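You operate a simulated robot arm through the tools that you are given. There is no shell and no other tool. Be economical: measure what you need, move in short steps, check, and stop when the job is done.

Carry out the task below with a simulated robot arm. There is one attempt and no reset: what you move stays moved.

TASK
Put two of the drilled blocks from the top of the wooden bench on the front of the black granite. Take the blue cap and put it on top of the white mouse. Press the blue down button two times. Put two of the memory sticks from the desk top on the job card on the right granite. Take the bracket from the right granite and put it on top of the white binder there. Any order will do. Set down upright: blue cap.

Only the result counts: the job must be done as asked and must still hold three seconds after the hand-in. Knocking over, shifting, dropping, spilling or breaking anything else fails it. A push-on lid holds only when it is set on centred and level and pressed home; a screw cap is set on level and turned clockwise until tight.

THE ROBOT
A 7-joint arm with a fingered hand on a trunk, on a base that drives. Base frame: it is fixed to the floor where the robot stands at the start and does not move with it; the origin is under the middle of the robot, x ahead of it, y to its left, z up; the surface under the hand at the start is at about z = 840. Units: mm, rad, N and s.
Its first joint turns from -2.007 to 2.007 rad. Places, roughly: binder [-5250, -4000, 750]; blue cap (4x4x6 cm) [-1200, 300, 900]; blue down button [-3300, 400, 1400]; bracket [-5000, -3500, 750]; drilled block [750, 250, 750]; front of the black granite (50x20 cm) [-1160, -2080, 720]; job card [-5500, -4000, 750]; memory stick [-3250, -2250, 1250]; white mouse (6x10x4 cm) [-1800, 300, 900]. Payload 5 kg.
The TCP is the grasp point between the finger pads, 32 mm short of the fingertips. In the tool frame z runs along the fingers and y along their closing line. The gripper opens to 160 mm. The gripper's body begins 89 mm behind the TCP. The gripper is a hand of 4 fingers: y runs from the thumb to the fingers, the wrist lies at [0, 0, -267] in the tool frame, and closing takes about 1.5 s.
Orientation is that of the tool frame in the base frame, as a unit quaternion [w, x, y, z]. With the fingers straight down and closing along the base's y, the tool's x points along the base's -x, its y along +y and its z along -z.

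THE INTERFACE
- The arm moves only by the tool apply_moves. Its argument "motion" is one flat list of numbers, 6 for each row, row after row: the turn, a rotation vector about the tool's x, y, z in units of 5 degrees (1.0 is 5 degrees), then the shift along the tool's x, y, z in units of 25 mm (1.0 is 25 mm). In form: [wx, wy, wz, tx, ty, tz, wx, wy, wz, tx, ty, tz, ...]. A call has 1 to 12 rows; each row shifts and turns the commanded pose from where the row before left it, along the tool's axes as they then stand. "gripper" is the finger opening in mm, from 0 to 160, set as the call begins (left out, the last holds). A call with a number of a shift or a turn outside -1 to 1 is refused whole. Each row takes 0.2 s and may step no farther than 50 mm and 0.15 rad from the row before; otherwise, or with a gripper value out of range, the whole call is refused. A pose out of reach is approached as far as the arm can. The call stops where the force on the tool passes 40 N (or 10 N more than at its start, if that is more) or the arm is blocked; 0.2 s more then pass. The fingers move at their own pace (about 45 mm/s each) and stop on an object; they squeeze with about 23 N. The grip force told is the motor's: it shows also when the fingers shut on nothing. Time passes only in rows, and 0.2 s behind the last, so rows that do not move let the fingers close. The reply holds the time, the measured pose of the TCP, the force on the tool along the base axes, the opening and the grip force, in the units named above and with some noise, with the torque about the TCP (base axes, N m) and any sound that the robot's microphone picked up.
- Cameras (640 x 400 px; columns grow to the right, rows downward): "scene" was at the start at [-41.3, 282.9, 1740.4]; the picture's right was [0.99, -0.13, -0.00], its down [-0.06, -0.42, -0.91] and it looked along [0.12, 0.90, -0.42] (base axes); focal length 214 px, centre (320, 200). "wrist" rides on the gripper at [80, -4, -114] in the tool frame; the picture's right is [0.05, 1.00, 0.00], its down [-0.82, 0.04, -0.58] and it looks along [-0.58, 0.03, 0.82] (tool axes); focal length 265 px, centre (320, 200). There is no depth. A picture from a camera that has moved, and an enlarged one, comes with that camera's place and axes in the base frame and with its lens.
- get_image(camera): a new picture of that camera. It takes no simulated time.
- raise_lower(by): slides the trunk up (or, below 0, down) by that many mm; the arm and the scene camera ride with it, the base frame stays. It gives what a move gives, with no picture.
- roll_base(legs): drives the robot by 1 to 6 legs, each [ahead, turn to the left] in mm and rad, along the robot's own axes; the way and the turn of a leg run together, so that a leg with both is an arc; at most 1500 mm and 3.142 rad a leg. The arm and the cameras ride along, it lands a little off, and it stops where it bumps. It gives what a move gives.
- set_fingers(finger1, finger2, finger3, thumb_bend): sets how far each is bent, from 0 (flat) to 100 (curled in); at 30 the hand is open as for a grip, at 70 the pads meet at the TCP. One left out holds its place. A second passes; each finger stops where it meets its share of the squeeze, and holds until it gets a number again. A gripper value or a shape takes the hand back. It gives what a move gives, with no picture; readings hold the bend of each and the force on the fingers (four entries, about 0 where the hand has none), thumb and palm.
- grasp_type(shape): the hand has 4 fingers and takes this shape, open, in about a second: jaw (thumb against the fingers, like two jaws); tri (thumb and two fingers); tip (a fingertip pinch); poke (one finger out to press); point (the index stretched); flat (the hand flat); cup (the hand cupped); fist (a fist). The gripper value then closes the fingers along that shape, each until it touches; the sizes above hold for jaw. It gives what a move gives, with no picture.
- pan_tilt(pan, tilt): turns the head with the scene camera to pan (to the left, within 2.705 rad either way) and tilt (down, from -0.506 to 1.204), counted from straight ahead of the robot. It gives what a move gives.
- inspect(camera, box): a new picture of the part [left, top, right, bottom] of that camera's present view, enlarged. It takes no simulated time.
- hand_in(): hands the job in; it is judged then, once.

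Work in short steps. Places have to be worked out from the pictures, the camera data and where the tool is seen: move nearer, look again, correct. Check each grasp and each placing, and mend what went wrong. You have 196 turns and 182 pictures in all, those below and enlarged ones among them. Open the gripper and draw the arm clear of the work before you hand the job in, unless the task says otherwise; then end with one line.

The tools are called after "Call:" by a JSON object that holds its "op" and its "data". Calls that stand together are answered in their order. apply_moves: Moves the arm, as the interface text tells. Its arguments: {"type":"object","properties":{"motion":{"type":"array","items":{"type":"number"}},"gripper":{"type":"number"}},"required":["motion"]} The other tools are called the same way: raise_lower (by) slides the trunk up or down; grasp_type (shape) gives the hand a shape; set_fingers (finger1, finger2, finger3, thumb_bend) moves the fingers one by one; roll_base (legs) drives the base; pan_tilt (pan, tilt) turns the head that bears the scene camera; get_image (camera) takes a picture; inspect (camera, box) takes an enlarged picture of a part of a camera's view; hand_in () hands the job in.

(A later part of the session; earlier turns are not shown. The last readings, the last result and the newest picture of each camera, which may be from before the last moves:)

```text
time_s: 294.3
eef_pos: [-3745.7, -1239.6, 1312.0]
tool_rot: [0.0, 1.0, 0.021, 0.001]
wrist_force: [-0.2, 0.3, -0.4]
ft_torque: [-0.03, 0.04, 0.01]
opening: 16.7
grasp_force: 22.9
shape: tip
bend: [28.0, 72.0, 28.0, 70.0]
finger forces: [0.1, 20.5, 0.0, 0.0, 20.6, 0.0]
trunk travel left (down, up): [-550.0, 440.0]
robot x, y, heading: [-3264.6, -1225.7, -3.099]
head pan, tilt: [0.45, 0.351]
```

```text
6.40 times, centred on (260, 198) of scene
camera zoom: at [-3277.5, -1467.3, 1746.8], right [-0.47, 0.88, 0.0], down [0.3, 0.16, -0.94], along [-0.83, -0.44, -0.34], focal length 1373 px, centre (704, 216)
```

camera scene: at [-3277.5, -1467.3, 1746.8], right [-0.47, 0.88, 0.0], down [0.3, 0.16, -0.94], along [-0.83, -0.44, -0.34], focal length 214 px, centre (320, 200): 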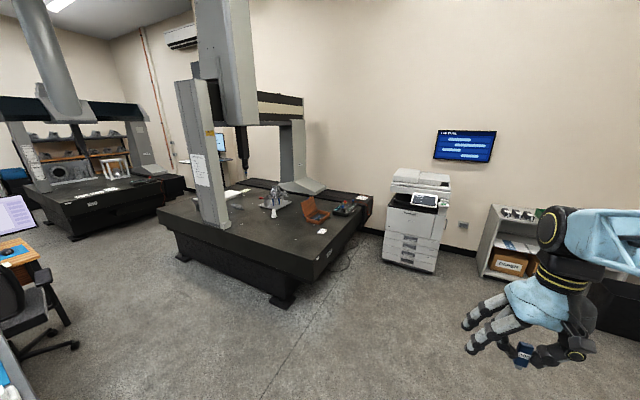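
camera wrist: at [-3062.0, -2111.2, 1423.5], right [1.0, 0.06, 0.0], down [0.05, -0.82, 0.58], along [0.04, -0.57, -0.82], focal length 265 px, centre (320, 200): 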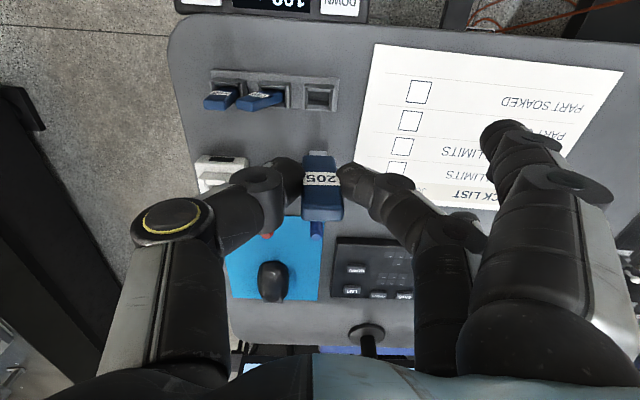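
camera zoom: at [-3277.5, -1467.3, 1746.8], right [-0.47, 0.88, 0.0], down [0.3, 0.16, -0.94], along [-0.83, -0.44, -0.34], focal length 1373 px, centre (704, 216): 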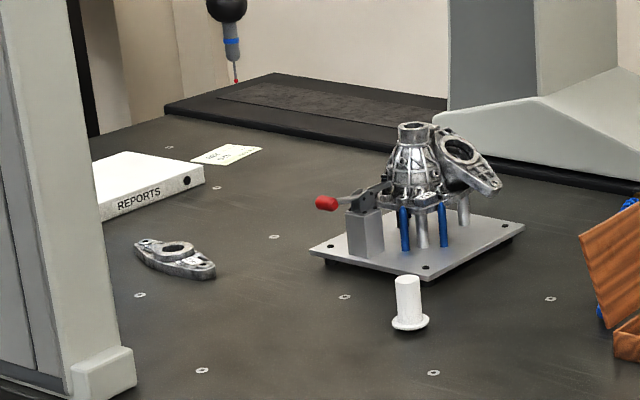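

Found on the right granite: REPORTS binder ≈(-5260,-4000), bracket ≈(-5041,-3600), yellow job card ≈(-5600,-4050). Its edges: x≈-4500 (left), y≈-2180..-4400. I drive to the corridor at x≈-3900 and look along it.

Call:
{"op": "roll_base", "data": {"legs": [[640, 0], [0, 1.53]]}}

Call:
{"op": "pan_tilt", "data": {"pan": 0.0, "tilt": 0.35}}

Call:
{"op": "get_image", "data": {"camera": "scene"}}

```text
time_s: 301.8
eef_pos: [-3908.5, -1730.3, 1311.1]
tool_rot: [-0.001, 0.707, 0.707, 0.001]
wrist_force: [0.1, 0.1, -0.8]
ft_torque: [0.0, -0.01, 0.01]
opening: 17.0
grasp_force: 23.2
shape: tip
bend: [28.0, 72.0, 28.0, 70.0]
finger forces: [0.1, 20.5, 0.1, 0.0, 20.4, 0.0]
trunk travel left (down, up): [-550.0, 440.0]
robot x, y, heading: [-3905.7, -1246.6, -1.574]
head pan, tilt: [0.45, 0.351]
```

```text
time_s: 302.7
eef_pos: [-3908.0, -1730.1, 1311.1]
tool_rot: [-0.002, 0.707, 0.708, 0.001]
wrist_force: [1.2, 0.0, -0.1]
ft_torque: [0.01, 0.01, 0.01]
opening: 16.7
grasp_force: 22.9
shape: tip
bend: [28.0, 72.0, 28.0, 70.0]
finger forces: [0.0, 20.4, 0.0, 0.0, 20.4, 0.0]
trunk travel left (down, up): [-550.0, 440.0]
robot x, y, heading: [-3906.0, -1250.0, -1.572]
head pan, tilt: [0.0, 0.351]
```

```text
65 pictures are left
camera scene: at [-3701.2, -1282.4, 1746.8], right [-1.0, 0.0, 0.0], down [0.0, 0.34, -0.94], along [0.0, -0.94, -0.34], focal length 214 px, centre (320, 200)
```

scene: 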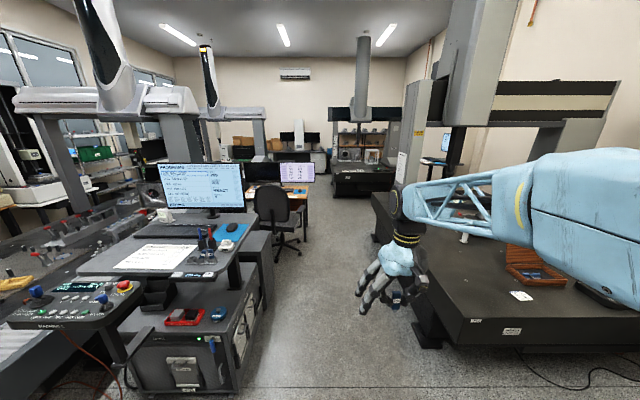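

Machine 3 is further back (y≈-5850), so the space behind the right granite is free. I drive down the corridor and turn to face -x behind it.

Call:
{"op": "roll_base", "data": {"legs": [[1500, 0], [1500, 0], [700, 0], [0, -1.57]]}}

Call:
{"op": "pan_tilt", "data": {"pan": -0.4, "tilt": 0.5}}

Call:
{"op": "get_image", "data": {"camera": "scene"}}

```text
time_s: 324.6
eef_pos: [-4383.5, -4953.0, 1310.5]
tool_rot: [0.0, 1.0, 0.006, 0.001]
wrist_force: [0.4, -0.2, 0.1]
ft_torque: [-0.01, -0.02, 0.0]
opening: 16.6
grasp_force: 22.6
shape: tip
bend: [28.0, 72.0, 28.0, 70.0]
finger forces: [0.1, 20.5, 0.0, 0.0, 20.4, 0.0]
trunk travel left (down, up): [-550.0, 440.0]
robot x, y, heading: [-3900.3, -4952.3, -3.137]
head pan, tilt: [0.0, 0.351]
```

```text
time_s: 325.5
eef_pos: [-4384.4, -4952.6, 1311.5]
tool_rot: [0.0, 1.0, 0.006, 0.001]
wrist_force: [0.2, -0.5, -0.1]
ft_torque: [0.02, 0.03, -0.06]
opening: 16.8
grasp_force: 23.1
shape: tip
bend: [28.0, 72.0, 28.0, 70.0]
finger forces: [0.0, 20.5, 0.0, 0.1, 20.4, 0.0]
trunk travel left (down, up): [-550.0, 440.0]
robot x, y, heading: [-3900.8, -4953.1, -3.138]
head pan, tilt: [-0.4, 0.499]
```

```text
64 pictures are left
camera scene: at [-3923.6, -5119.5, 1733.1], right [0.38, 0.92, 0.0], down [0.44, -0.18, -0.88], along [-0.81, 0.34, -0.48], focal length 214 px, centre (320, 200)
```

scene: 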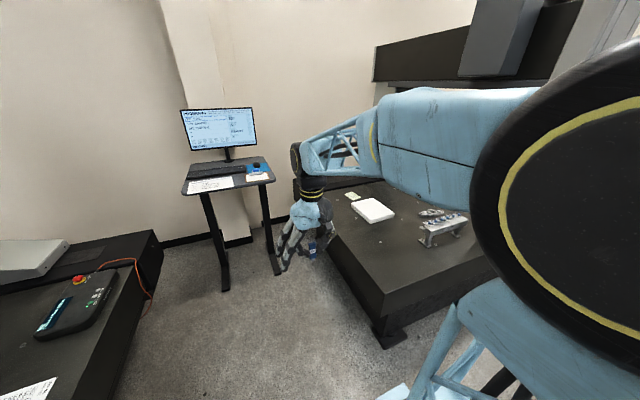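

The binder (-5241,-4068) and card (-5615,-4051) are clear from behind; a standing desk is at x<-5500, y<-4915. I approach obliquely to about (-5190,-4870), heading 2.1.

Call:
{"op": "roll_base", "data": {"legs": [[0, 0.276], [1105, 0], [0, -1.321]]}}

Call:
{"op": "pan_tilt", "data": {"pan": -0.2, "tilt": 0.7}}

Call:
{"op": "get_image", "data": {"camera": "scene"}}

```text
time_s: 335.5
eef_pos: [-5192.3, -4842.7, 1311.5]
tool_rot: [0.0, 0.868, -0.497, 0.0]
wrist_force: [-0.5, -0.4, 0.2]
ft_torque: [0.02, 0.01, 0.01]
opening: 16.6
grasp_force: 23.1
shape: tip
bend: [28.0, 72.0, 28.0, 70.0]
finger forces: [0.0, 20.5, 0.1, 0.1, 20.5, 0.1]
trunk travel left (down, up): [-550.0, 440.0]
robot x, y, heading: [-4950.3, -5260.1, 2.096]
head pan, tilt: [-0.4, 0.499]
```

```text
time_s: 336.3
eef_pos: [-5192.2, -4841.5, 1311.0]
tool_rot: [0.0, 0.867, -0.498, 0.001]
wrist_force: [1.1, 0.1, -0.4]
ft_torque: [0.02, 0.03, 0.03]
opening: 16.6
grasp_force: 23.4
shape: tip
bend: [28.0, 72.0, 28.0, 70.0]
finger forces: [0.0, 20.5, 0.0, 0.1, 20.5, 0.0]
trunk travel left (down, up): [-550.0, 440.0]
robot x, y, heading: [-4953.1, -5259.0, 2.096]
head pan, tilt: [-0.201, 0.7]
```

```text
63 pictures are left
camera scene: at [-5124.5, -5333.6, 1715.4], right [0.95, 0.32, 0.0], down [0.21, -0.61, -0.77], along [-0.24, 0.73, -0.64], focal length 214 px, centre (320, 200)
```

scene: 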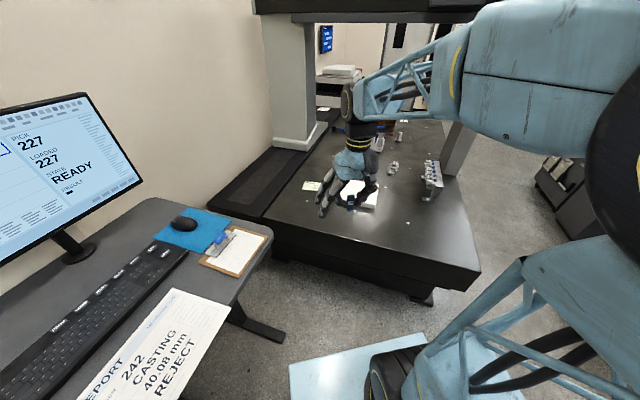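

The desk corner is near on the left, so I turn slightly right (heading 2.0) and advance 430 mm.

Call:
{"op": "roll_base", "data": {"legs": [[0, -0.096], [430, 0]]}}

Call:
{"op": "get_image", "data": {"camera": "scene"}}

```text
time_s: 339.4
eef_pos: [-5331.3, -4428.8, 1310.6]
tool_rot: [0.0, 0.843, -0.538, 0.001]
wrist_force: [-0.7, -0.2, -0.6]
ft_torque: [0.02, 0.0, 0.0]
opening: 16.7
grasp_force: 22.8
shape: tip
bend: [28.0, 72.0, 28.0, 70.0]
finger forces: [0.0, 20.5, 0.0, 0.0, 20.5, 0.1]
trunk travel left (down, up): [-550.0, 440.0]
robot x, y, heading: [-5134.9, -4868.4, 2.006]
head pan, tilt: [-0.201, 0.7]
```

```text
62 pictures are left
camera scene: at [-5310.6, -4924.8, 1715.3], right [0.97, 0.23, 0.0], down [0.15, -0.63, -0.76], along [-0.17, 0.74, -0.64], focal length 214 px, centre (320, 200)
```

scene: 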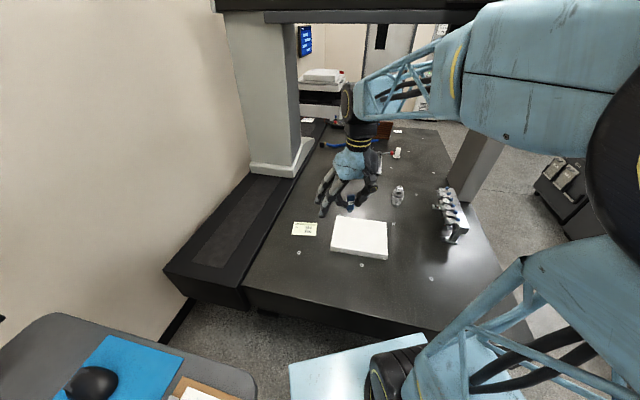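

No bump. Card at ≈(-5605,-4063), binder ≈(-5264,-4084), bracket ≈(-5025,-3596). I lean the hand 35° forward (so the stick will lie down) and bring the stick over the card to z≈900.

Call:
{"op": "apply_moves", "data": {"motion": [0, -1, 0, 0, 0, 0, 0, -1, 0, 0, 0, 0, 0, -1, 0, 0, 0, 0, 0, -1, 0, 0, 0, 0, 0, -1, 0, 0, 0, 0, 0, -1, 0, 0, 0, 0, 0, -1, 0, 0, 0, 0]}}

Call:
{"op": "apply_moves", "data": {"motion": [0, 0, 0, -0.22, 0.157, 0.99, 0, 0, 0, -0.22, 0.157, 0.99, 0, 0, 0, -0.22, 0.157, 0.99, 0, 0, 0, -0.22, 0.157, 0.99, 0, 0, 0, -0.22, 0.157, 0.99, 0, 0, 0, -0.22, 0.157, 0.99, 0, 0, 0, -0.22, 0.157, 0.99, 0, 0, 0, -0.22, 0.157, 0.99, 0, 0, 0, -0.22, 0.157, 0.99, 0, 0, 0, -0.22, 0.157, 0.99, 0, 0, 0, -0.22, 0.157, 0.99, 0, 0, 0, -0.22, 0.157, 0.99]}}

Call:
{"op": "apply_moves", "data": {"motion": [0, 0, 0, -0.22, 0.157, 0.99, 0, 0, 0, -0.22, 0.157, 0.99, 0, 0, 0, -0.22, 0.157, 0.99, 0, 0, 0, -0.22, 0.157, 0.99, 0, 0, 0, -0.22, 0.157, 0.99, 0, 0, 0, -0.22, 0.157, 0.99, 0, 0, 0, -0.22, 0.157, 0.99, 0, 0, 0, -0.22, 0.157, 0.99, 0, 0, 0, -0.22, 0.157, 0.99, 0, 0, 0, -0.22, 0.157, 0.99, 0, 0, 0, -0.22, 0.157, 0.99, 0, 0, 0, -0.22, 0.157, 0.99]}}

Call:
{"op": "get_image", "data": {"camera": "wrist"}}

Call:
{"op": "get_image", "data": {"camera": "scene"}}

```text
time_s: 341.0
eef_pos: [-5338.1, -4395.5, 1247.6]
tool_rot: [-0.158, 0.803, -0.52, -0.243]
wrist_force: [-0.2, -1.2, 0.5]
ft_torque: [0.03, 0.02, 0.03]
opening: 16.9
grasp_force: 23.0
shape: tip
bend: [28.0, 72.0, 28.0, 70.0]
finger forces: [0.0, 20.7, 0.0, 0.1, 20.7, 0.0]
out of reach, approached as far as the arm can: row 4, 5, 6, 7
trunk travel left (down, up): [-550.0, 440.0]
robot x, y, heading: [-5133.7, -4871.1, 1.998]
head pan, tilt: [-0.201, 0.7]
```

```text
time_s: 343.6
eef_pos: [-5480.6, -4214.2, 1049.5]
tool_rot: [-0.162, 0.804, -0.513, -0.253]
wrist_force: [0.7, 0.6, 0.0]
ft_torque: [-0.01, -0.03, 0.01]
opening: 16.8
grasp_force: 23.0
shape: tip
bend: [28.0, 72.0, 28.0, 70.0]
finger forces: [0.1, 20.7, 0.1, 0.0, 20.6, 0.1]
trunk travel left (down, up): [-550.0, 440.0]
robot x, y, heading: [-5133.8, -4871.3, 2.004]
head pan, tilt: [-0.201, 0.7]
```

```text
time_s: 346.2
eef_pos: [-5616.0, -4029.6, 844.7]
tool_rot: [-0.161, 0.804, -0.514, -0.252]
wrist_force: [0.1, 1.1, -0.3]
ft_torque: [-0.03, 0.06, -0.04]
opening: 16.8
grasp_force: 23.4
shape: tip
bend: [28.0, 72.0, 28.0, 70.0]
finger forces: [0.0, 20.7, 0.1, 0.0, 20.6, 0.0]
trunk travel left (down, up): [-550.0, 440.0]
robot x, y, heading: [-5130.8, -4871.9, 1.999]
head pan, tilt: [-0.201, 0.7]
```

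```text
61 pictures are left
camera wrist: at [-5557.9, -4146.9, 889.3], right [-0.89, -0.46, -0.03], down [-0.18, 0.29, 0.94], along [-0.42, 0.84, -0.34], focal length 265 px, centre (320, 200)
```

wrist: 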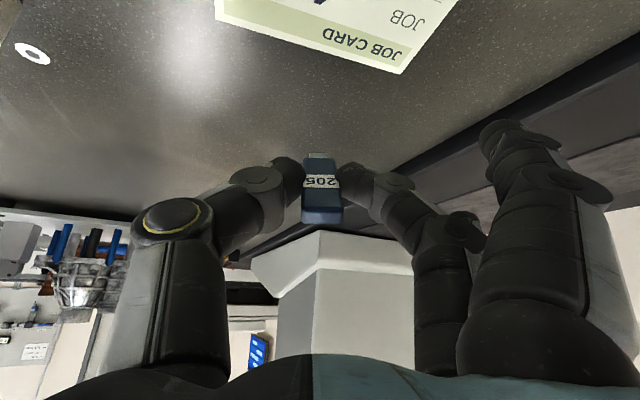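

```text
60 pictures are left
camera scene: at [-5310.8, -4924.9, 1715.3], right [0.97, 0.23, 0.0], down [0.15, -0.63, -0.76], along [-0.17, 0.74, -0.64], focal length 214 px, centre (320, 200)
```

scene: 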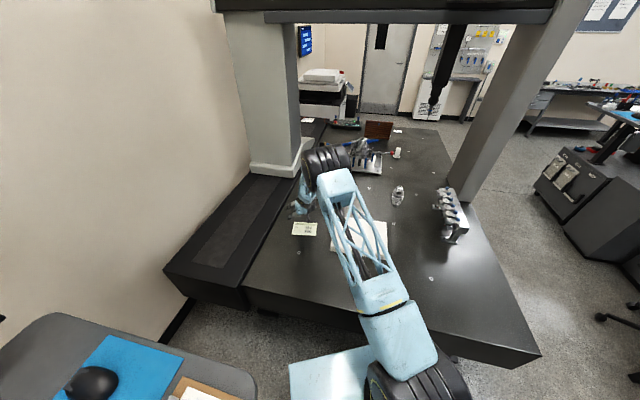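

The card is nearer to the robot than the stick; its centre is ≈(-5612,-4062). I move back ~35 mm and down to about 15 mm above contact.

Call:
{"op": "apply_moves", "data": {"motion": [0, 0, 0, 0.75, 0.095, 0.2, 0, 0, 0, 0.75, 0.095, 0.2, 0, 0, 0, 0.75, 0.095, 0.5, 0, 0, 0, 0.6, 0.095, 0.5, 0, 0, 0, 0, 0, 0]}}

Call:
{"op": "get_image", "data": {"camera": "wrist"}}

Call:
{"op": "inspect", "data": {"camera": "scene", "box": [260, 190, 360, 260]}}

```text
time_s: 347.4
eef_pos: [-5609.0, -4068.5, 773.6]
tool_rot: [-0.161, 0.804, -0.513, -0.253]
wrist_force: [-0.4, -0.1, 0.5]
ft_torque: [0.02, 0.03, -0.05]
opening: 16.6
grasp_force: 23.5
shape: tip
bend: [28.0, 72.0, 28.0, 70.0]
finger forces: [0.0, 20.6, 0.0, 0.1, 20.6, 0.1]
trunk travel left (down, up): [-550.0, 440.0]
robot x, y, heading: [-5129.8, -4865.9, 2.0]
head pan, tilt: [-0.201, 0.7]
```

```text
59 pictures are left
camera wrist: at [-5549.5, -4186.5, 820.5], right [-0.89, -0.46, -0.03], down [-0.18, 0.29, 0.94], along [-0.42, 0.84, -0.34], focal length 265 px, centre (320, 200)
```

wrist: 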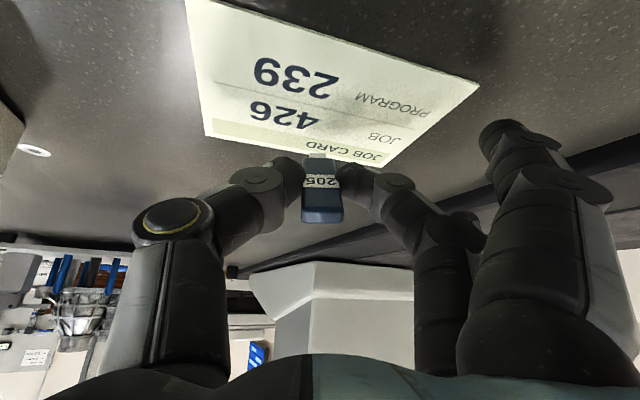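

```text
5.71 times, centred on (310, 225) of scene
camera zoom: at [-5310.6, -4925.3, 1715.4], right [0.97, 0.23, 0.0], down [0.15, -0.63, -0.76], along [-0.17, 0.74, -0.64], focal length 1226 px, centre (377, 57)
```

zoom: 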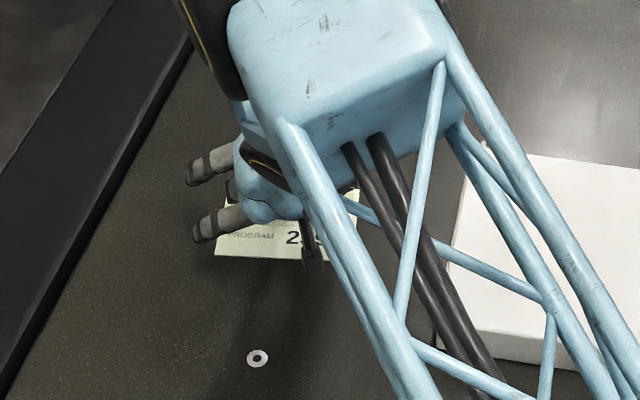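

Stick tip is above the card's far third; I shift 12 mm left to leave room for the second stick, and lower gently.

Call:
{"op": "apply_moves", "data": {"motion": [0, 0, 0, 0, 0.5, 0, 0, 0, 0, 0.11, 0, 0.16, 0, 0, 0, 0.11, 0, 0.16, 0, 0, 0, 0.046, 0, 0.066, 0, 0, 0, 0, 0, 0]}}

```text
time_s: 348.6
eef_pos: [-5620.0, -4074.5, 763.6]
tool_rot: [-0.161, 0.804, -0.513, -0.254]
wrist_force: [0.5, -0.3, -0.6]
ft_torque: [0.0, 0.01, 0.0]
opening: 16.7
grasp_force: 23.5
shape: tip
bend: [28.0, 72.0, 28.0, 70.0]
finger forces: [0.0, 20.6, 0.1, 0.0, 20.6, 0.0]
trunk travel left (down, up): [-550.0, 440.0]
robot x, y, heading: [-5126.8, -4869.5, 1.999]
head pan, tilt: [-0.201, 0.7]
```

Call:
{"op": "apply_moves", "data": {"motion": [0, 0, 0, 0.046, 0, 0.066, 0, 0, 0, 0.046, 0, 0.066, 0, 0, 0, 0.046, 0, 0.066, 0, 0, 0, 0, 0, 0]}}

```text
time_s: 349.6
eef_pos: [-5619.8, -4074.5, 759.0]
tool_rot: [-0.161, 0.804, -0.514, -0.253]
wrist_force: [1.0, -1.8, 4.3]
ft_torque: [0.01, 0.03, -0.01]
opening: 17.1
grasp_force: 23.3
shape: tip
bend: [28.0, 72.0, 28.0, 71.0]
finger forces: [0.0, 21.5, 0.0, 0.0, 22.1, 0.1]
trunk travel left (down, up): [-550.0, 440.0]
robot x, y, heading: [-5132.8, -4868.5, 2.003]
head pan, tilt: [-0.201, 0.7]
```

Contact. I open the pinch; the stick should settle onto the card.

Call:
{"op": "apply_moves", "data": {"motion": [0, 0, 0, 0, 0, 0, 0, 0, 0, 0, 0, 0, 0, 0, 0, 0, 0, 0, 0, 0, 0, 0, 0, 0, 0, 0, 0, 0, 0, 0], "gripper": 70}}

Call:
{"op": "get_image", "data": {"camera": "wrist"}}

```text
time_s: 350.8
eef_pos: [-5619.7, -4073.9, 757.0]
tool_rot: [-0.161, 0.804, -0.513, -0.253]
wrist_force: [-0.1, -0.2, -0.6]
ft_torque: [0.0, -0.02, -0.01]
opening: 69.5
grasp_force: 0.0
shape: tip
bend: [1.0, 73.0, 1.0, 70.0]
finger forces: [0.1, 0.1, 0.0, 0.0, 0.1, 0.1]
trunk travel left (down, up): [-550.0, 440.0]
robot x, y, heading: [-5134.3, -4869.4, 1.999]
head pan, tilt: [-0.201, 0.7]
```

```text
57 pictures are left
camera wrist: at [-5560.8, -4191.9, 803.1], right [-0.89, -0.46, -0.03], down [-0.18, 0.29, 0.94], along [-0.42, 0.84, -0.34], focal length 265 px, centre (320, 200)
```

wrist: 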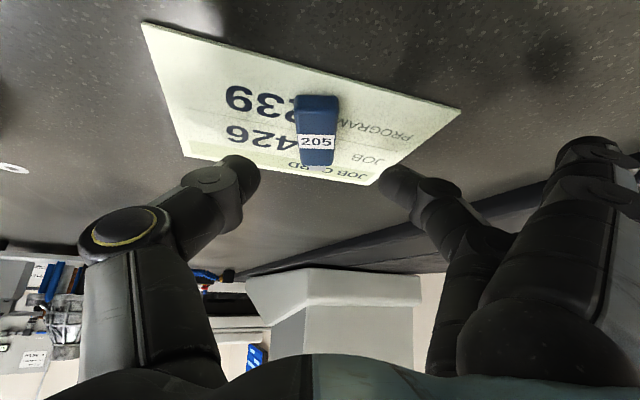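

Stick 205 lies flat on the job card. I withdraw along the finger axis and stow the arm.

Call:
{"op": "apply_moves", "data": {"motion": [0, 0, 0, 0, 0, -0.6, 0, 0, 0, 0, 0, -0.99, 0, 0, 0, 0, 0, -0.99, 0, 0, 0, 0, 0, -0.99, 0, 0, 0, 0.2, -0.16, -0.99, 0, 0, 0, 0.2, -0.16, -0.99, 0, 0, 0, 0.2, -0.16, -0.99, 0, 0, 0, 0.2, -0.16, -0.99, 0, 0, 0, 0.2, -0.16, -0.99, 0, 0, 0, 0.2, -0.16, -0.99, 0, 0, 0, 0.2, -0.16, -0.99, 0, 0, 0, 0.2, -0.16, -0.99]}}

Call:
{"op": "apply_moves", "data": {"motion": [0, 1, 0, 0.2, -0.16, -0.99, 0, 1, 0, 0.2, -0.16, -0.99, 0, 1, 0, 0.2, -0.16, -0.99, 0, 1, 0, 0.2, -0.16, -0.99, 0, 1, 0, 0.2, -0.16, -0.99, 0, 1, 0, 0.3, -0.3, -0.99, 0, 1, 0, 0.5, -0.3, -0.99, 0, 0, 0, 0.8, -0.2, -0.5, 0, 0, 0, 0.8, -0.2, -0.5, 0, 0, 0, 0.8, 0, -0.5, 0, 0, 0, 0.8, 0, 0]}}

Call:
{"op": "get_image", "data": {"camera": "scene"}}

```text
time_s: 353.4
eef_pos: [-5508.1, -4240.1, 970.3]
tool_rot: [-0.161, 0.804, -0.514, -0.253]
wrist_force: [0.3, 0.2, 0.3]
ft_torque: [-0.01, -0.01, 0.01]
opening: 69.3
grasp_force: 0.2
shape: tip
bend: [1.0, 73.0, 1.0, 70.0]
finger forces: [0.0, 0.0, 0.1, 0.0, 0.0, 0.0]
trunk travel left (down, up): [-550.0, 440.0]
robot x, y, heading: [-5130.6, -4868.4, 2.001]
head pan, tilt: [-0.201, 0.7]
```

```text
time_s: 355.8
eef_pos: [-5391.1, -4386.5, 1155.6]
tool_rot: [0.0, 0.843, -0.538, 0.001]
wrist_force: [0.6, -0.1, -0.3]
ft_torque: [0.04, 0.01, 0.01]
opening: 69.9
grasp_force: 0.0
shape: tip
bend: [1.0, 73.0, 1.0, 70.0]
finger forces: [0.0, 0.0, 0.0, 0.0, 0.0, 0.0]
trunk travel left (down, up): [-550.0, 440.0]
robot x, y, heading: [-5132.8, -4869.8, 2.001]
head pan, tilt: [-0.201, 0.7]
```

```text
56 pictures are left
camera scene: at [-5310.4, -4925.9, 1715.4], right [0.97, 0.23, 0.0], down [0.15, -0.63, -0.77], along [-0.17, 0.75, -0.64], focal length 214 px, centre (320, 200)
```

scene: 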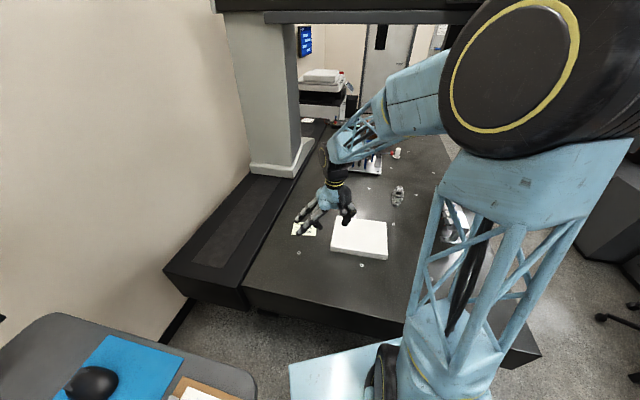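

I inspect the bracket and binder from here, then raise the hand.

Call:
{"op": "inspect", "data": {"camera": "scene", "box": [320, 170, 440, 270]}}

Call:
{"op": "apply_moves", "data": {"motion": [0, 0, 0, 0.5, -0.3, -1, 0, 0, 0, 0.5, -0.3, -1, 0, 0, 0, 0.5, -0.3, -1, 0, 0, 0, 0.5, -0.3, -1, 0, 0, 0, 0.5, -0.3, -1, 0, 0, 0, 0.5, -0.3, -1]}}

Call:
{"op": "roll_base", "data": {"legs": [[-430, 0], [0, -1.727], [1148, 0], [0, 1.6]]}}

Call:
{"op": "pan_tilt", "data": {"pan": 0.3, "tilt": 0.5}}

Call:
{"op": "get_image", "data": {"camera": "scene"}}

```text
4.00 times, centred on (380, 220) of scene
camera zoom: at [-5310.4, -4925.9, 1715.4], right [0.97, 0.23, 0.0], down [0.15, -0.63, -0.77], along [-0.17, 0.75, -0.64], focal length 858 px, centre (80, 120)
```

zoom: 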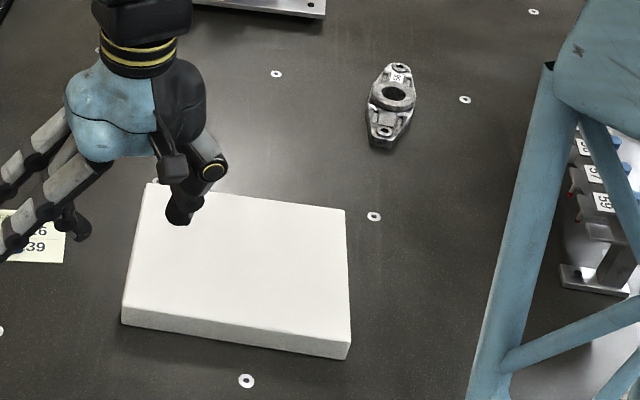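

```text
time_s: 357.2
eef_pos: [-5320.0, -4434.7, 1306.9]
tool_rot: [0.001, 0.843, -0.538, 0.001]
wrist_force: [0.3, 0.5, -0.2]
ft_torque: [0.03, 0.02, 0.01]
opening: 69.9
grasp_force: 0.1
shape: tip
bend: [1.0, 73.0, 1.0, 70.0]
finger forces: [0.0, 0.0, 0.1, 0.0, 0.0, 0.0]
trunk travel left (down, up): [-550.0, 440.0]
robot x, y, heading: [-5132.4, -4870.1, 2.0]
head pan, tilt: [-0.201, 0.7]
```

```text
time_s: 373.7
eef_pos: [-3991.1, -4491.7, 1307.0]
tool_rot: [0.0, 0.808, -0.59, 0.001]
wrist_force: [-0.7, -0.1, -0.1]
ft_torque: [-0.02, 0.01, 0.01]
opening: 70.2
grasp_force: 0.0
shape: tip
bend: [1.0, 73.0, 1.0, 70.0]
finger forces: [0.1, 0.0, 0.1, 0.0, 0.1, 0.0]
trunk travel left (down, up): [-550.0, 440.0]
robot x, y, heading: [-3859.6, -4946.9, 1.878]
head pan, tilt: [-0.201, 0.7]
```

```text
time_s: 374.7
eef_pos: [-3991.6, -4489.9, 1306.5]
tool_rot: [0.0, 0.808, -0.589, 0.0]
wrist_force: [-0.4, -0.3, -0.6]
ft_torque: [0.02, -0.02, 0.03]
opening: 69.7
grasp_force: 0.1
shape: tip
bend: [1.0, 73.0, 1.0, 70.0]
finger forces: [0.0, 0.0, 0.0, 0.0, 0.1, 0.0]
trunk travel left (down, up): [-550.0, 440.0]
robot x, y, heading: [-3861.1, -4946.2, 1.878]
head pan, tilt: [0.3, 0.499]
```

```text
54 pictures are left
camera scene: at [-4085.5, -4988.8, 1733.0], right [0.82, 0.57, 0.0], down [0.27, -0.39, -0.88], along [-0.5, 0.72, -0.48], focal length 214 px, centre (320, 200)
```

scene: 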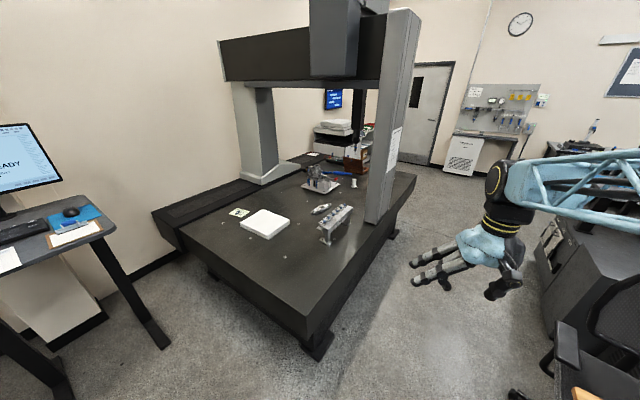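

Column base spans y≈-3190…-3535, a fixture stands at x≈-4790, and the bracket is at ≈(-5034,-3615). I drive up the corridor to about (-4050,-3960) and turn toward it; leaning the hand gives the extra reach.

Call:
{"op": "roll_base", "data": {"legs": [[0, -0.118], [1004, 0], [0, 0.59]]}}

Call:
{"op": "grasp_type", "data": {"shape": "jaw"}}

Call:
{"op": "pan_tilt", "data": {"pan": 0.1, "tilt": 0.6}}

Call:
{"op": "get_image", "data": {"camera": "scene"}}

```text
time_s: 382.2
eef_pos: [-4376.0, -3617.0, 1306.8]
tool_rot: [0.0, 0.924, -0.382, 0.001]
wrist_force: [-1.2, -0.2, 0.8]
ft_torque: [0.03, -0.03, 0.02]
opening: 69.9
grasp_force: 0.1
shape: tip
bend: [1.0, 73.0, 1.0, 70.0]
finger forces: [0.0, 0.1, 0.0, 0.1, 0.0, 0.0]
trunk travel left (down, up): [-550.0, 440.0]
robot x, y, heading: [-4047.3, -3959.6, 2.356]
head pan, tilt: [0.3, 0.499]
```

```text
time_s: 383.1
eef_pos: [-4375.2, -3616.9, 1306.2]
tool_rot: [0.0, 0.925, -0.381, 0.001]
wrist_force: [0.5, -0.4, -0.3]
ft_torque: [0.02, 0.01, 0.0]
opening: 159.8
grasp_force: 0.1
shape: jaw
bend: [30.0, 30.0, 30.0, 30.0]
finger forces: [0.0, 0.1, 0.0, 0.1, 0.1, 0.1]
trunk travel left (down, up): [-550.0, 440.0]
robot x, y, heading: [-4048.2, -3959.9, 2.352]
head pan, tilt: [0.3, 0.499]
```

```text
time_s: 383.8
eef_pos: [-4375.7, -3617.2, 1307.3]
tool_rot: [0.001, 0.925, -0.381, 0.0]
wrist_force: [-0.8, 0.3, -0.8]
ft_torque: [0.0, 0.0, 0.0]
opening: 159.7
grasp_force: 0.1
shape: jaw
bend: [30.0, 30.0, 30.0, 30.0]
finger forces: [0.1, 0.0, 0.0, 0.0, 0.0, 0.0]
trunk travel left (down, up): [-550.0, 440.0]
robot x, y, heading: [-4044.4, -3959.4, 2.357]
head pan, tilt: [0.099, 0.6]
```

```text
53 pictures are left
camera scene: at [-4217.7, -4089.6, 1724.0], right [0.63, 0.77, 0.0], down [0.44, -0.36, -0.83], along [-0.64, 0.52, -0.56], focal length 214 px, centre (320, 200)
```

scene: 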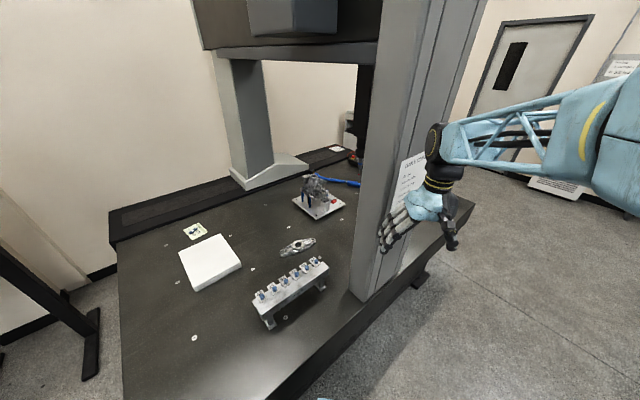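

Too near the column with the hand; I first look closely at the bracket.

Call:
{"op": "inspect", "data": {"camera": "scene", "box": [265, 225, 335, 265]}}

```text
9.14 times, centred on (300, 245) of scene
camera zoom: at [-4217.7, -4089.6, 1724.0], right [0.63, 0.77, 0.0], down [0.44, -0.36, -0.83], along [-0.64, 0.52, -0.56], focal length 1961 px, centre (503, -211)
```

zoom: 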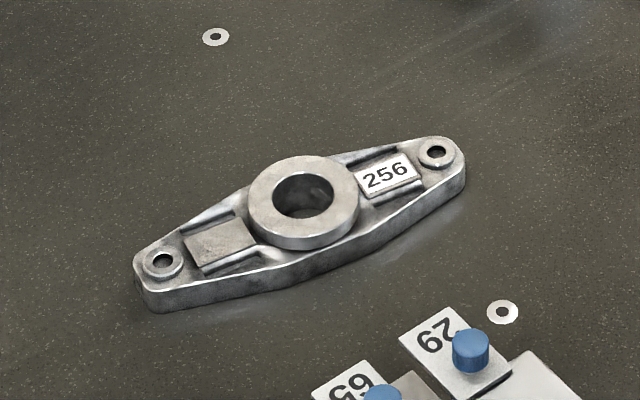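

The bracket is ~240 mm long along y with a raised hub; best gripped across its ~95 mm width at the hub with a vertical hand. I turn to face -x (away from the column) and close in ~100 mm.

Call:
{"op": "roll_base", "data": {"legs": [[0, 0.785], [100, 0]]}}

Call:
{"op": "get_image", "data": {"camera": "scene"}}

```text
time_s: 387.1
eef_pos: [-4625.4, -3950.7, 1306.0]
tool_rot: [-0.001, 1.0, 0.002, 0.002]
wrist_force: [-0.5, 0.6, -0.3]
ft_torque: [-0.01, -0.03, -0.01]
opening: 160.2
grasp_force: 0.1
shape: jaw
bend: [30.0, 30.0, 30.0, 30.0]
finger forces: [0.0, 0.0, 0.0, 0.0, 0.0, 0.1]
trunk travel left (down, up): [-550.0, 440.0]
robot x, y, heading: [-4148.4, -3958.4, -3.142]
head pan, tilt: [0.099, 0.6]
```

```text
51 pictures are left
camera scene: at [-4178.3, -4171.6, 1723.9], right [-0.1, 0.99, 0.0], down [0.56, 0.06, -0.82], along [-0.82, -0.08, -0.57], focal length 214 px, centre (320, 200)
```

scene: 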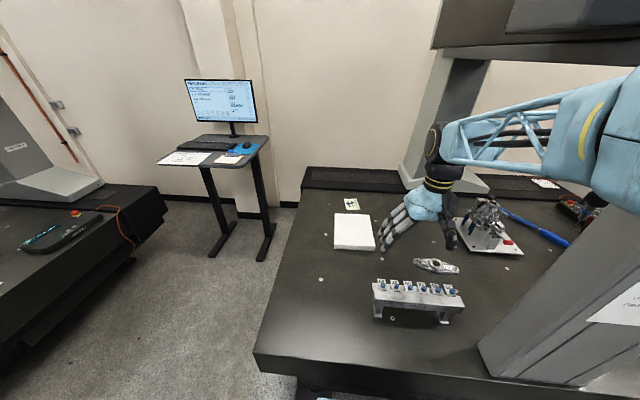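

Good stance: bracket at (-5032,-3589). I turn the hand 98° clockwise so it will close across the bracket's width.

Call:
{"op": "apply_moves", "data": {"motion": [0, 0, 1, 0, 0, 0, 0, 0, 1, 0, 0, 0, 0, 0, 1, 0, 0, 0, 0, 0, 1, 0, 0, 0, 0, 0, 1, 0, 0, 0, 0, 0, 1, 0, 0, 0, 0, 0, 1, 0, 0, 0, 0, 0, 1, 0, 0, 0, 0, 0, 1, 0, 0, 0, 0, 0, 1, 0, 0, 0]}}

Call:
{"op": "apply_moves", "data": {"motion": [0, 0, 1, 0, 0, 0, 0, 0, 1, 0, 0, 0, 0, 0, 1, 0, 0, 0, 0, 0, 1, 0, 0, 0, 0, 0, 1, 0, 0, 0, 0, 0, 1, 0, 0, 0, 0, 0, 1, 0, 0, 0, 0, 0, 1, 0, 0, 0, 0, 0, 1, 0, 0, 0, 0, 0, 0.6, 0, 0, 0]}}

Call:
{"op": "apply_moves", "data": {"motion": [0, 0, 0, -0.637, 0.95, 0.6, 0, 0, 0, -0.637, 0.95, 0.6, 0, 0, 0, -0.637, 0.95, 0.6, 0, 0, 0, -0.637, 0.95, 0.6, 0, 0, 0, -0.637, 0.95, 0.6, 0, 0, 0, -0.637, 0.95, 0.6, 0, 0, 0, -0.637, 0.95, 0.6, 0, 0, 0, -0.637, 0.95, 0.6, 0, 0, 0, -0.637, 0.95, 0.6, 0, 0, 0, -0.637, 0.95, 0.6, 0, 0, 0, -0.637, 0.95, 0.6, 0, 0, 0, -0.637, 0.95, 0.6]}}

Call:
{"op": "get_image", "data": {"camera": "wrist"}}

```text
time_s: 389.3
eef_pos: [-4623.9, -3949.7, 1307.2]
tool_rot: [-0.001, 0.907, -0.42, 0.001]
wrist_force: [0.2, -0.2, 0.3]
ft_torque: [-0.04, 0.0, 0.0]
opening: 160.0
grasp_force: 0.0
shape: jaw
bend: [30.0, 30.0, 30.0, 30.0]
finger forces: [0.0, 0.0, 0.1, 0.1, 0.0, 0.0]
trunk travel left (down, up): [-550.0, 440.0]
robot x, y, heading: [-4146.7, -3958.0, -3.14]
head pan, tilt: [0.099, 0.6]
```

```text
time_s: 391.5
eef_pos: [-4623.6, -3948.8, 1305.6]
tool_rot: [0.001, -0.658, 0.753, 0.0]
wrist_force: [-0.8, -0.1, -0.3]
ft_torque: [-0.02, -0.01, 0.01]
opening: 159.9
grasp_force: 0.1
shape: jaw
bend: [30.0, 30.0, 30.0, 30.0]
finger forces: [0.1, 0.0, 0.1, 0.1, 0.1, 0.1]
trunk travel left (down, up): [-550.0, 440.0]
robot x, y, heading: [-4149.6, -3959.4, -3.142]
head pan, tilt: [0.099, 0.6]
```

```text
time_s: 394.1
eef_pos: [-4881.3, -3721.6, 1125.0]
tool_rot: [0.001, -0.657, 0.754, -0.001]
wrist_force: [0.5, 0.0, -0.3]
ft_torque: [-0.01, -0.03, -0.01]
opening: 160.1
grasp_force: 0.1
shape: jaw
bend: [30.0, 30.0, 30.0, 30.0]
finger forces: [0.0, 0.1, 0.0, 0.0, 0.1, 0.0]
trunk travel left (down, up): [-550.0, 440.0]
robot x, y, heading: [-4147.8, -3963.0, -3.141]
head pan, tilt: [0.099, 0.6]
```

```text
50 pictures are left
camera wrist: at [-4888.1, -3801.3, 1237.3], right [-1.0, 0.08, 0.0], down [0.07, 0.81, 0.58], along [0.05, 0.58, -0.82], focal length 265 px, centre (320, 200)
```

wrist: 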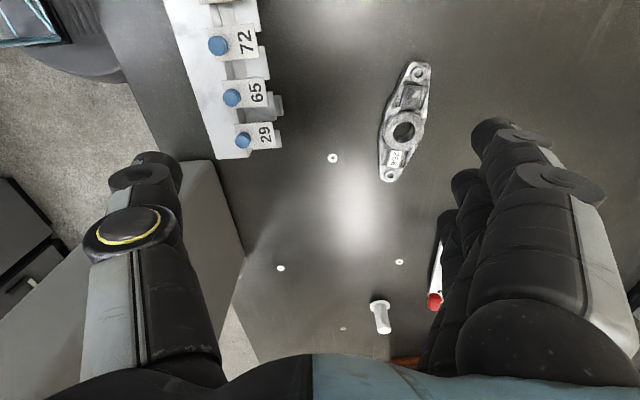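

Bracket hub at (-5030,-3601), axis bearing ≈80°. I move over it and down to z≈850.

Call:
{"op": "apply_moves", "data": {"motion": [0, 0, 0, -0.36, 0.6, 1, 0, 0, 0, -0.36, 0.6, 1, 0, 0, 0, -0.36, 0.6, 1, 0, 0, 0, -0.36, 0.6, 1, 0, 0, 0, -0.36, 0.6, 1, 0, 0, 0, -0.36, 0.6, 1, 0, 0, 0, -0.36, 0.6, 1, 0, 0, 0, -0.36, 0.6, 1, 0, 0, 0, -0.36, 0.6, 1, 0, 0, 0, -0.36, 0.6, 1, 0, 0, 0.5, -0.36, 0.57, 1]}}

Call:
{"op": "get_image", "data": {"camera": "wrist"}}

```text
time_s: 396.5
eef_pos: [-5030.7, -3600.6, 849.5]
tool_rot: [0.001, -0.641, 0.768, 0.0]
wrist_force: [-0.1, 0.1, 0.7]
ft_torque: [0.0, -0.03, 0.04]
opening: 160.0
grasp_force: 0.1
shape: jaw
bend: [30.0, 30.0, 30.0, 30.0]
finger forces: [0.0, 0.1, 0.1, 0.0, 0.1, 0.0]
trunk travel left (down, up): [-550.0, 440.0]
robot x, y, heading: [-4149.5, -3960.5, -3.136]
head pan, tilt: [0.099, 0.6]
```

```text
49 pictures are left
camera wrist: at [-5040.6, -3681.0, 962.3], right [-0.99, 0.13, 0.0], down [0.1, 0.81, 0.58], along [0.08, 0.57, -0.82], focal length 265 px, centre (320, 200)
```

wrist: 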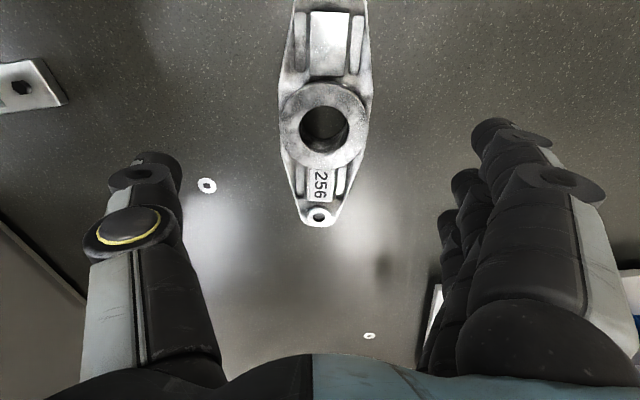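

Aligned. I set the opening to 130 and lower around the hub.

Call:
{"op": "apply_moves", "data": {"motion": [0, 0, 0, 0.2, 0, 0.8, 0, 0, 0, 0, 0, 0.8, 0, 0, 0, 0, 0, 0.8, 0, 0, 0, 0, 0, 0.8, 0, 0, 0, 0, 0, 0.6, 0, 0, 0, 0, 0, 0], "gripper": 130}}

Call:
{"op": "get_image", "data": {"camera": "wrist"}}

```text
time_s: 397.9
eef_pos: [-5029.9, -3606.4, 755.7]
tool_rot: [0.0, -0.641, 0.768, 0.0]
wrist_force: [0.1, 0.5, -0.1]
ft_torque: [-0.04, 0.01, -0.03]
opening: 130.1
grasp_force: 0.1
shape: jaw
bend: [57.0, 57.0, 57.0, 54.0]
finger forces: [0.0, 0.0, 0.0, 0.0, 0.0, 0.0]
trunk travel left (down, up): [-550.0, 440.0]
robot x, y, heading: [-4149.7, -3961.7, -3.14]
head pan, tilt: [0.099, 0.6]
```

```text
48 pictures are left
camera wrist: at [-5039.7, -3685.4, 866.5], right [-0.99, 0.13, 0.0], down [0.1, 0.81, 0.58], along [0.07, 0.57, -0.82], focal length 265 px, centre (320, 200)
```

wrist: 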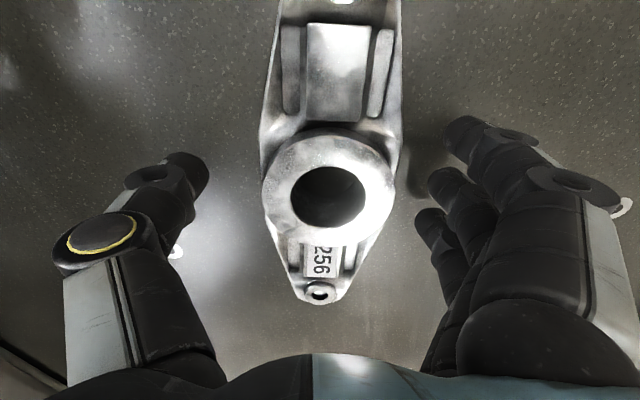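

Well centred. I lower 6 mm more and close.

Call:
{"op": "apply_moves", "data": {"motion": [0, 0, 0, 0, 0.1, 0.24, 0, 0, 0, 0, 0, 0]}}

Call:
{"op": "apply_moves", "data": {"motion": [0, 0, 0, 0, 0, 0, 0, 0, 0, 0, 0, 0, 0, 0, 0, 0, 0, 0, 0, 0, 0, 0, 0, 0, 0, 0, 0, 0, 0, 0, 0, 0, 0, 0, 0, 0, 0, 0, 0, 0, 0, 0, 0, 0, 0, 0, 0, 0], "gripper": 0}}

Call:
{"op": "get_image", "data": {"camera": "wrist"}}

```text
time_s: 398.5
eef_pos: [-5032.1, -3604.8, 747.9]
tool_rot: [0.001, -0.641, 0.767, -0.001]
wrist_force: [-0.2, 0.3, 0.0]
ft_torque: [-0.03, 0.0, 0.0]
opening: 130.3
grasp_force: 0.1
shape: jaw
bend: [57.0, 57.0, 57.0, 54.0]
finger forces: [0.0, 0.0, 0.0, 0.0, 0.0, 0.0]
trunk travel left (down, up): [-550.0, 440.0]
robot x, y, heading: [-4149.2, -3959.8, -3.145]
head pan, tilt: [0.099, 0.6]
```

```text
time_s: 400.3
eef_pos: [-5031.4, -3605.5, 749.1]
tool_rot: [0.0, -0.642, 0.767, -0.001]
wrist_force: [-1.0, -0.8, 0.4]
ft_torque: [0.0, 0.1, -0.01]
opening: 66.2
grasp_force: 22.7
shape: jaw
bend: [73.0, 73.0, 73.0, 70.0]
finger forces: [6.9, 7.1, 6.1, 0.0, 20.4, 0.0]
trunk travel left (down, up): [-550.0, 440.0]
robot x, y, heading: [-4146.3, -3962.4, -3.14]
head pan, tilt: [0.099, 0.6]
```

```text
47 pictures are left
camera wrist: at [-5042.2, -3685.2, 860.9], right [-0.99, 0.13, 0.0], down [0.1, 0.81, 0.58], along [0.08, 0.57, -0.82], focal length 265 px, centre (320, 200)
```

wrist: 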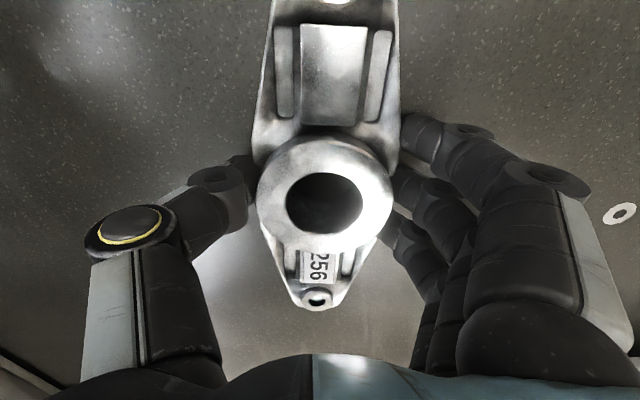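

All fingers and the thumb hold it. I lift gently and check.

Call:
{"op": "apply_moves", "data": {"motion": [0, 0, 0, 0, 0, -0.3, 0, 0, 0, 0, 0, -0.5, 0, 0, 0, 0, 0, -0.8, 0, 0, 0, 0, 0, -1, 0, 0, 0, 0, 0, -1, 0, 0, 0, 0, 0, -1, 0, 0, 0, 0, 0, -1, 0, 0, 0, 0, 0, -1, 0, 0, 0, 0, 0, -1]}}

Call:
{"op": "get_image", "data": {"camera": "wrist"}}

```text
time_s: 402.3
eef_pos: [-5031.9, -3605.0, 938.4]
tool_rot: [0.001, -0.642, 0.767, -0.001]
wrist_force: [0.6, -0.6, -5.1]
ft_torque: [-0.06, -0.01, 0.0]
opening: 65.9
grasp_force: 22.8
shape: jaw
bend: [73.0, 73.0, 73.0, 70.0]
finger forces: [7.2, 7.2, 6.5, 0.0, 20.8, 0.1]
trunk travel left (down, up): [-550.0, 440.0]
robot x, y, heading: [-4150.6, -3960.3, -3.137]
head pan, tilt: [0.099, 0.6]
```

```text
46 pictures are left
camera wrist: at [-5041.9, -3685.2, 1050.9], right [-0.99, 0.13, 0.0], down [0.1, 0.81, 0.58], along [0.08, 0.57, -0.82], focal length 265 px, centre (320, 200)
```

wrist: 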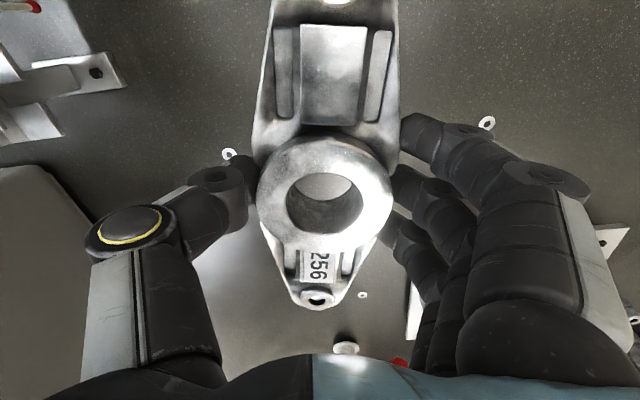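

The bracket is held level (≈0.5 kg). I stow the arm over the robot's front and then drive around to the back of the granite.

Call:
{"op": "apply_moves", "data": {"motion": [0, 0, 0, 0, 0, -1, 0, 0, 0, 0, 0, -1, 0, 0, 0, 0, 0, -1, 0, 0, 0, 0, 0, -1, 0, 0, 0, 0, 0, -1, 0, 0, 0, 0, 0, -1, 0, 0, 0, 0.62, -0.97, -0.35, 0, 0, 0, 0.62, -0.97, -0.35, 0, 0, 0, 0.62, -0.97, -0.35, 0, 0, 0, 0.62, -0.97, -0.35, 0, 0, 0, 0.62, -0.97, -0.35, 0, 0, 0, 0.62, -0.97, -0.35]}}

Call:
{"op": "apply_moves", "data": {"motion": [0, 0, 0, 0.62, -0.97, -0.35, 0, 0, 0, 0.62, -0.97, -0.35, 0, 0, 0, 0.62, -0.97, -0.35, 0, 0, 0, 0.62, -0.97, -0.35, 0, 0, 0, 0.62, -0.97, -0.35, 0, 0, 0, 0.62, -0.97, -0.35, 0, 0, 0, 0.62, -0.97, -0.35, 0, 0, 0, 0.62, -0.97, -0.35, 0, 0, 0, 0.62, -0.97, -0.35, 0, 0, 0, 0.62, -0.97, -0.35, 0, 0, 0, 0.62, -0.97, -0.35, 0, 0, 0, 0.62, -0.97, -0.35]}}

Call:
{"op": "roll_base", "data": {"legs": [[-95, 0], [0, 1.571], [990, 0], [0, -1.24], [952, 0], [0, -1.472]]}}

```text
time_s: 404.9
eef_pos: [-4906.7, -3724.1, 1143.3]
tool_rot: [0.001, -0.642, 0.767, -0.001]
wrist_force: [0.0, 0.2, -4.4]
ft_torque: [0.02, 0.06, -0.01]
opening: 65.7
grasp_force: 22.7
shape: jaw
bend: [73.0, 73.0, 73.0, 70.0]
finger forces: [7.2, 7.2, 7.1, 0.0, 21.1, 0.0]
trunk travel left (down, up): [-550.0, 440.0]
robot x, y, heading: [-4149.1, -3958.3, -3.136]
head pan, tilt: [0.099, 0.6]
```

```text
time_s: 407.5
eef_pos: [-4653.1, -3959.2, 1249.4]
tool_rot: [0.001, -0.642, 0.767, -0.001]
wrist_force: [-0.5, 0.4, -5.4]
ft_torque: [-0.01, 0.01, -0.03]
opening: 65.9
grasp_force: 22.8
shape: jaw
bend: [73.0, 73.0, 73.0, 70.0]
finger forces: [7.3, 7.2, 7.6, 0.0, 20.8, 0.0]
trunk travel left (down, up): [-550.0, 440.0]
robot x, y, heading: [-4148.0, -3964.0, -3.144]
head pan, tilt: [0.099, 0.6]
```

```text
time_s: 429.0
eef_pos: [-5179.0, -4784.0, 1247.4]
tool_rot: [0.0, -0.111, 0.994, -0.001]
wrist_force: [0.0, 0.5, -5.1]
ft_torque: [-0.01, 0.02, -0.02]
opening: 64.8
grasp_force: 22.9
shape: jaw
bend: [73.0, 73.0, 73.0, 70.0]
finger forces: [7.1, 6.7, 7.9, 0.1, 19.5, 0.0]
trunk travel left (down, up): [-550.0, 440.0]
robot x, y, heading: [-4984.3, -5245.9, 1.977]
head pan, tilt: [0.099, 0.6]
```

I close in on the back edge (410 mm).

Call:
{"op": "roll_base", "data": {"legs": [[410, 0]]}}

Call:
{"op": "pan_tilt", "data": {"pan": -0.1, "tilt": 0.8}}

Call:
{"op": "get_image", "data": {"camera": "scene"}}

```text
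time_s: 431.6
eef_pos: [-5340.7, -4403.3, 1247.7]
tool_rot: [0.0, -0.11, 0.994, -0.003]
wrist_force: [0.6, -0.2, -4.8]
ft_torque: [-0.07, 0.0, 0.0]
opening: 64.7
grasp_force: 22.2
shape: jaw
bend: [73.0, 73.0, 73.0, 70.0]
finger forces: [7.1, 6.8, 8.0, 0.1, 19.8, 0.1]
trunk travel left (down, up): [-550.0, 440.0]
robot x, y, heading: [-5143.3, -4869.0, 1.974]
head pan, tilt: [0.099, 0.6]
```

```text
time_s: 432.3
eef_pos: [-5341.4, -4403.4, 1249.4]
tool_rot: [0.0, -0.11, 0.994, -0.002]
wrist_force: [-0.6, -0.4, -5.1]
ft_torque: [-0.03, 0.03, -0.02]
opening: 64.8
grasp_force: 22.9
shape: jaw
bend: [73.0, 73.0, 73.0, 70.0]
finger forces: [7.0, 6.8, 7.9, 0.1, 19.6, 0.0]
trunk travel left (down, up): [-550.0, 440.0]
robot x, y, heading: [-5141.1, -4868.5, 1.969]
head pan, tilt: [-0.099, 0.799]
```

```text
45 pictures are left
camera scene: at [-5332.9, -4925.4, 1707.1], right [0.96, 0.3, 0.0], down [0.21, -0.68, -0.7], along [-0.21, 0.67, -0.72], focal length 214 px, centre (320, 200)
```

scene: 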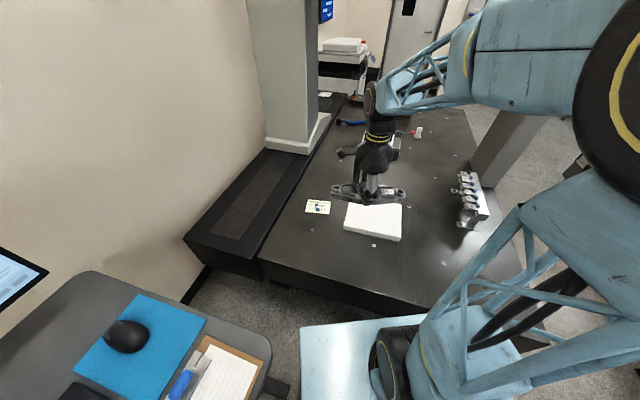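

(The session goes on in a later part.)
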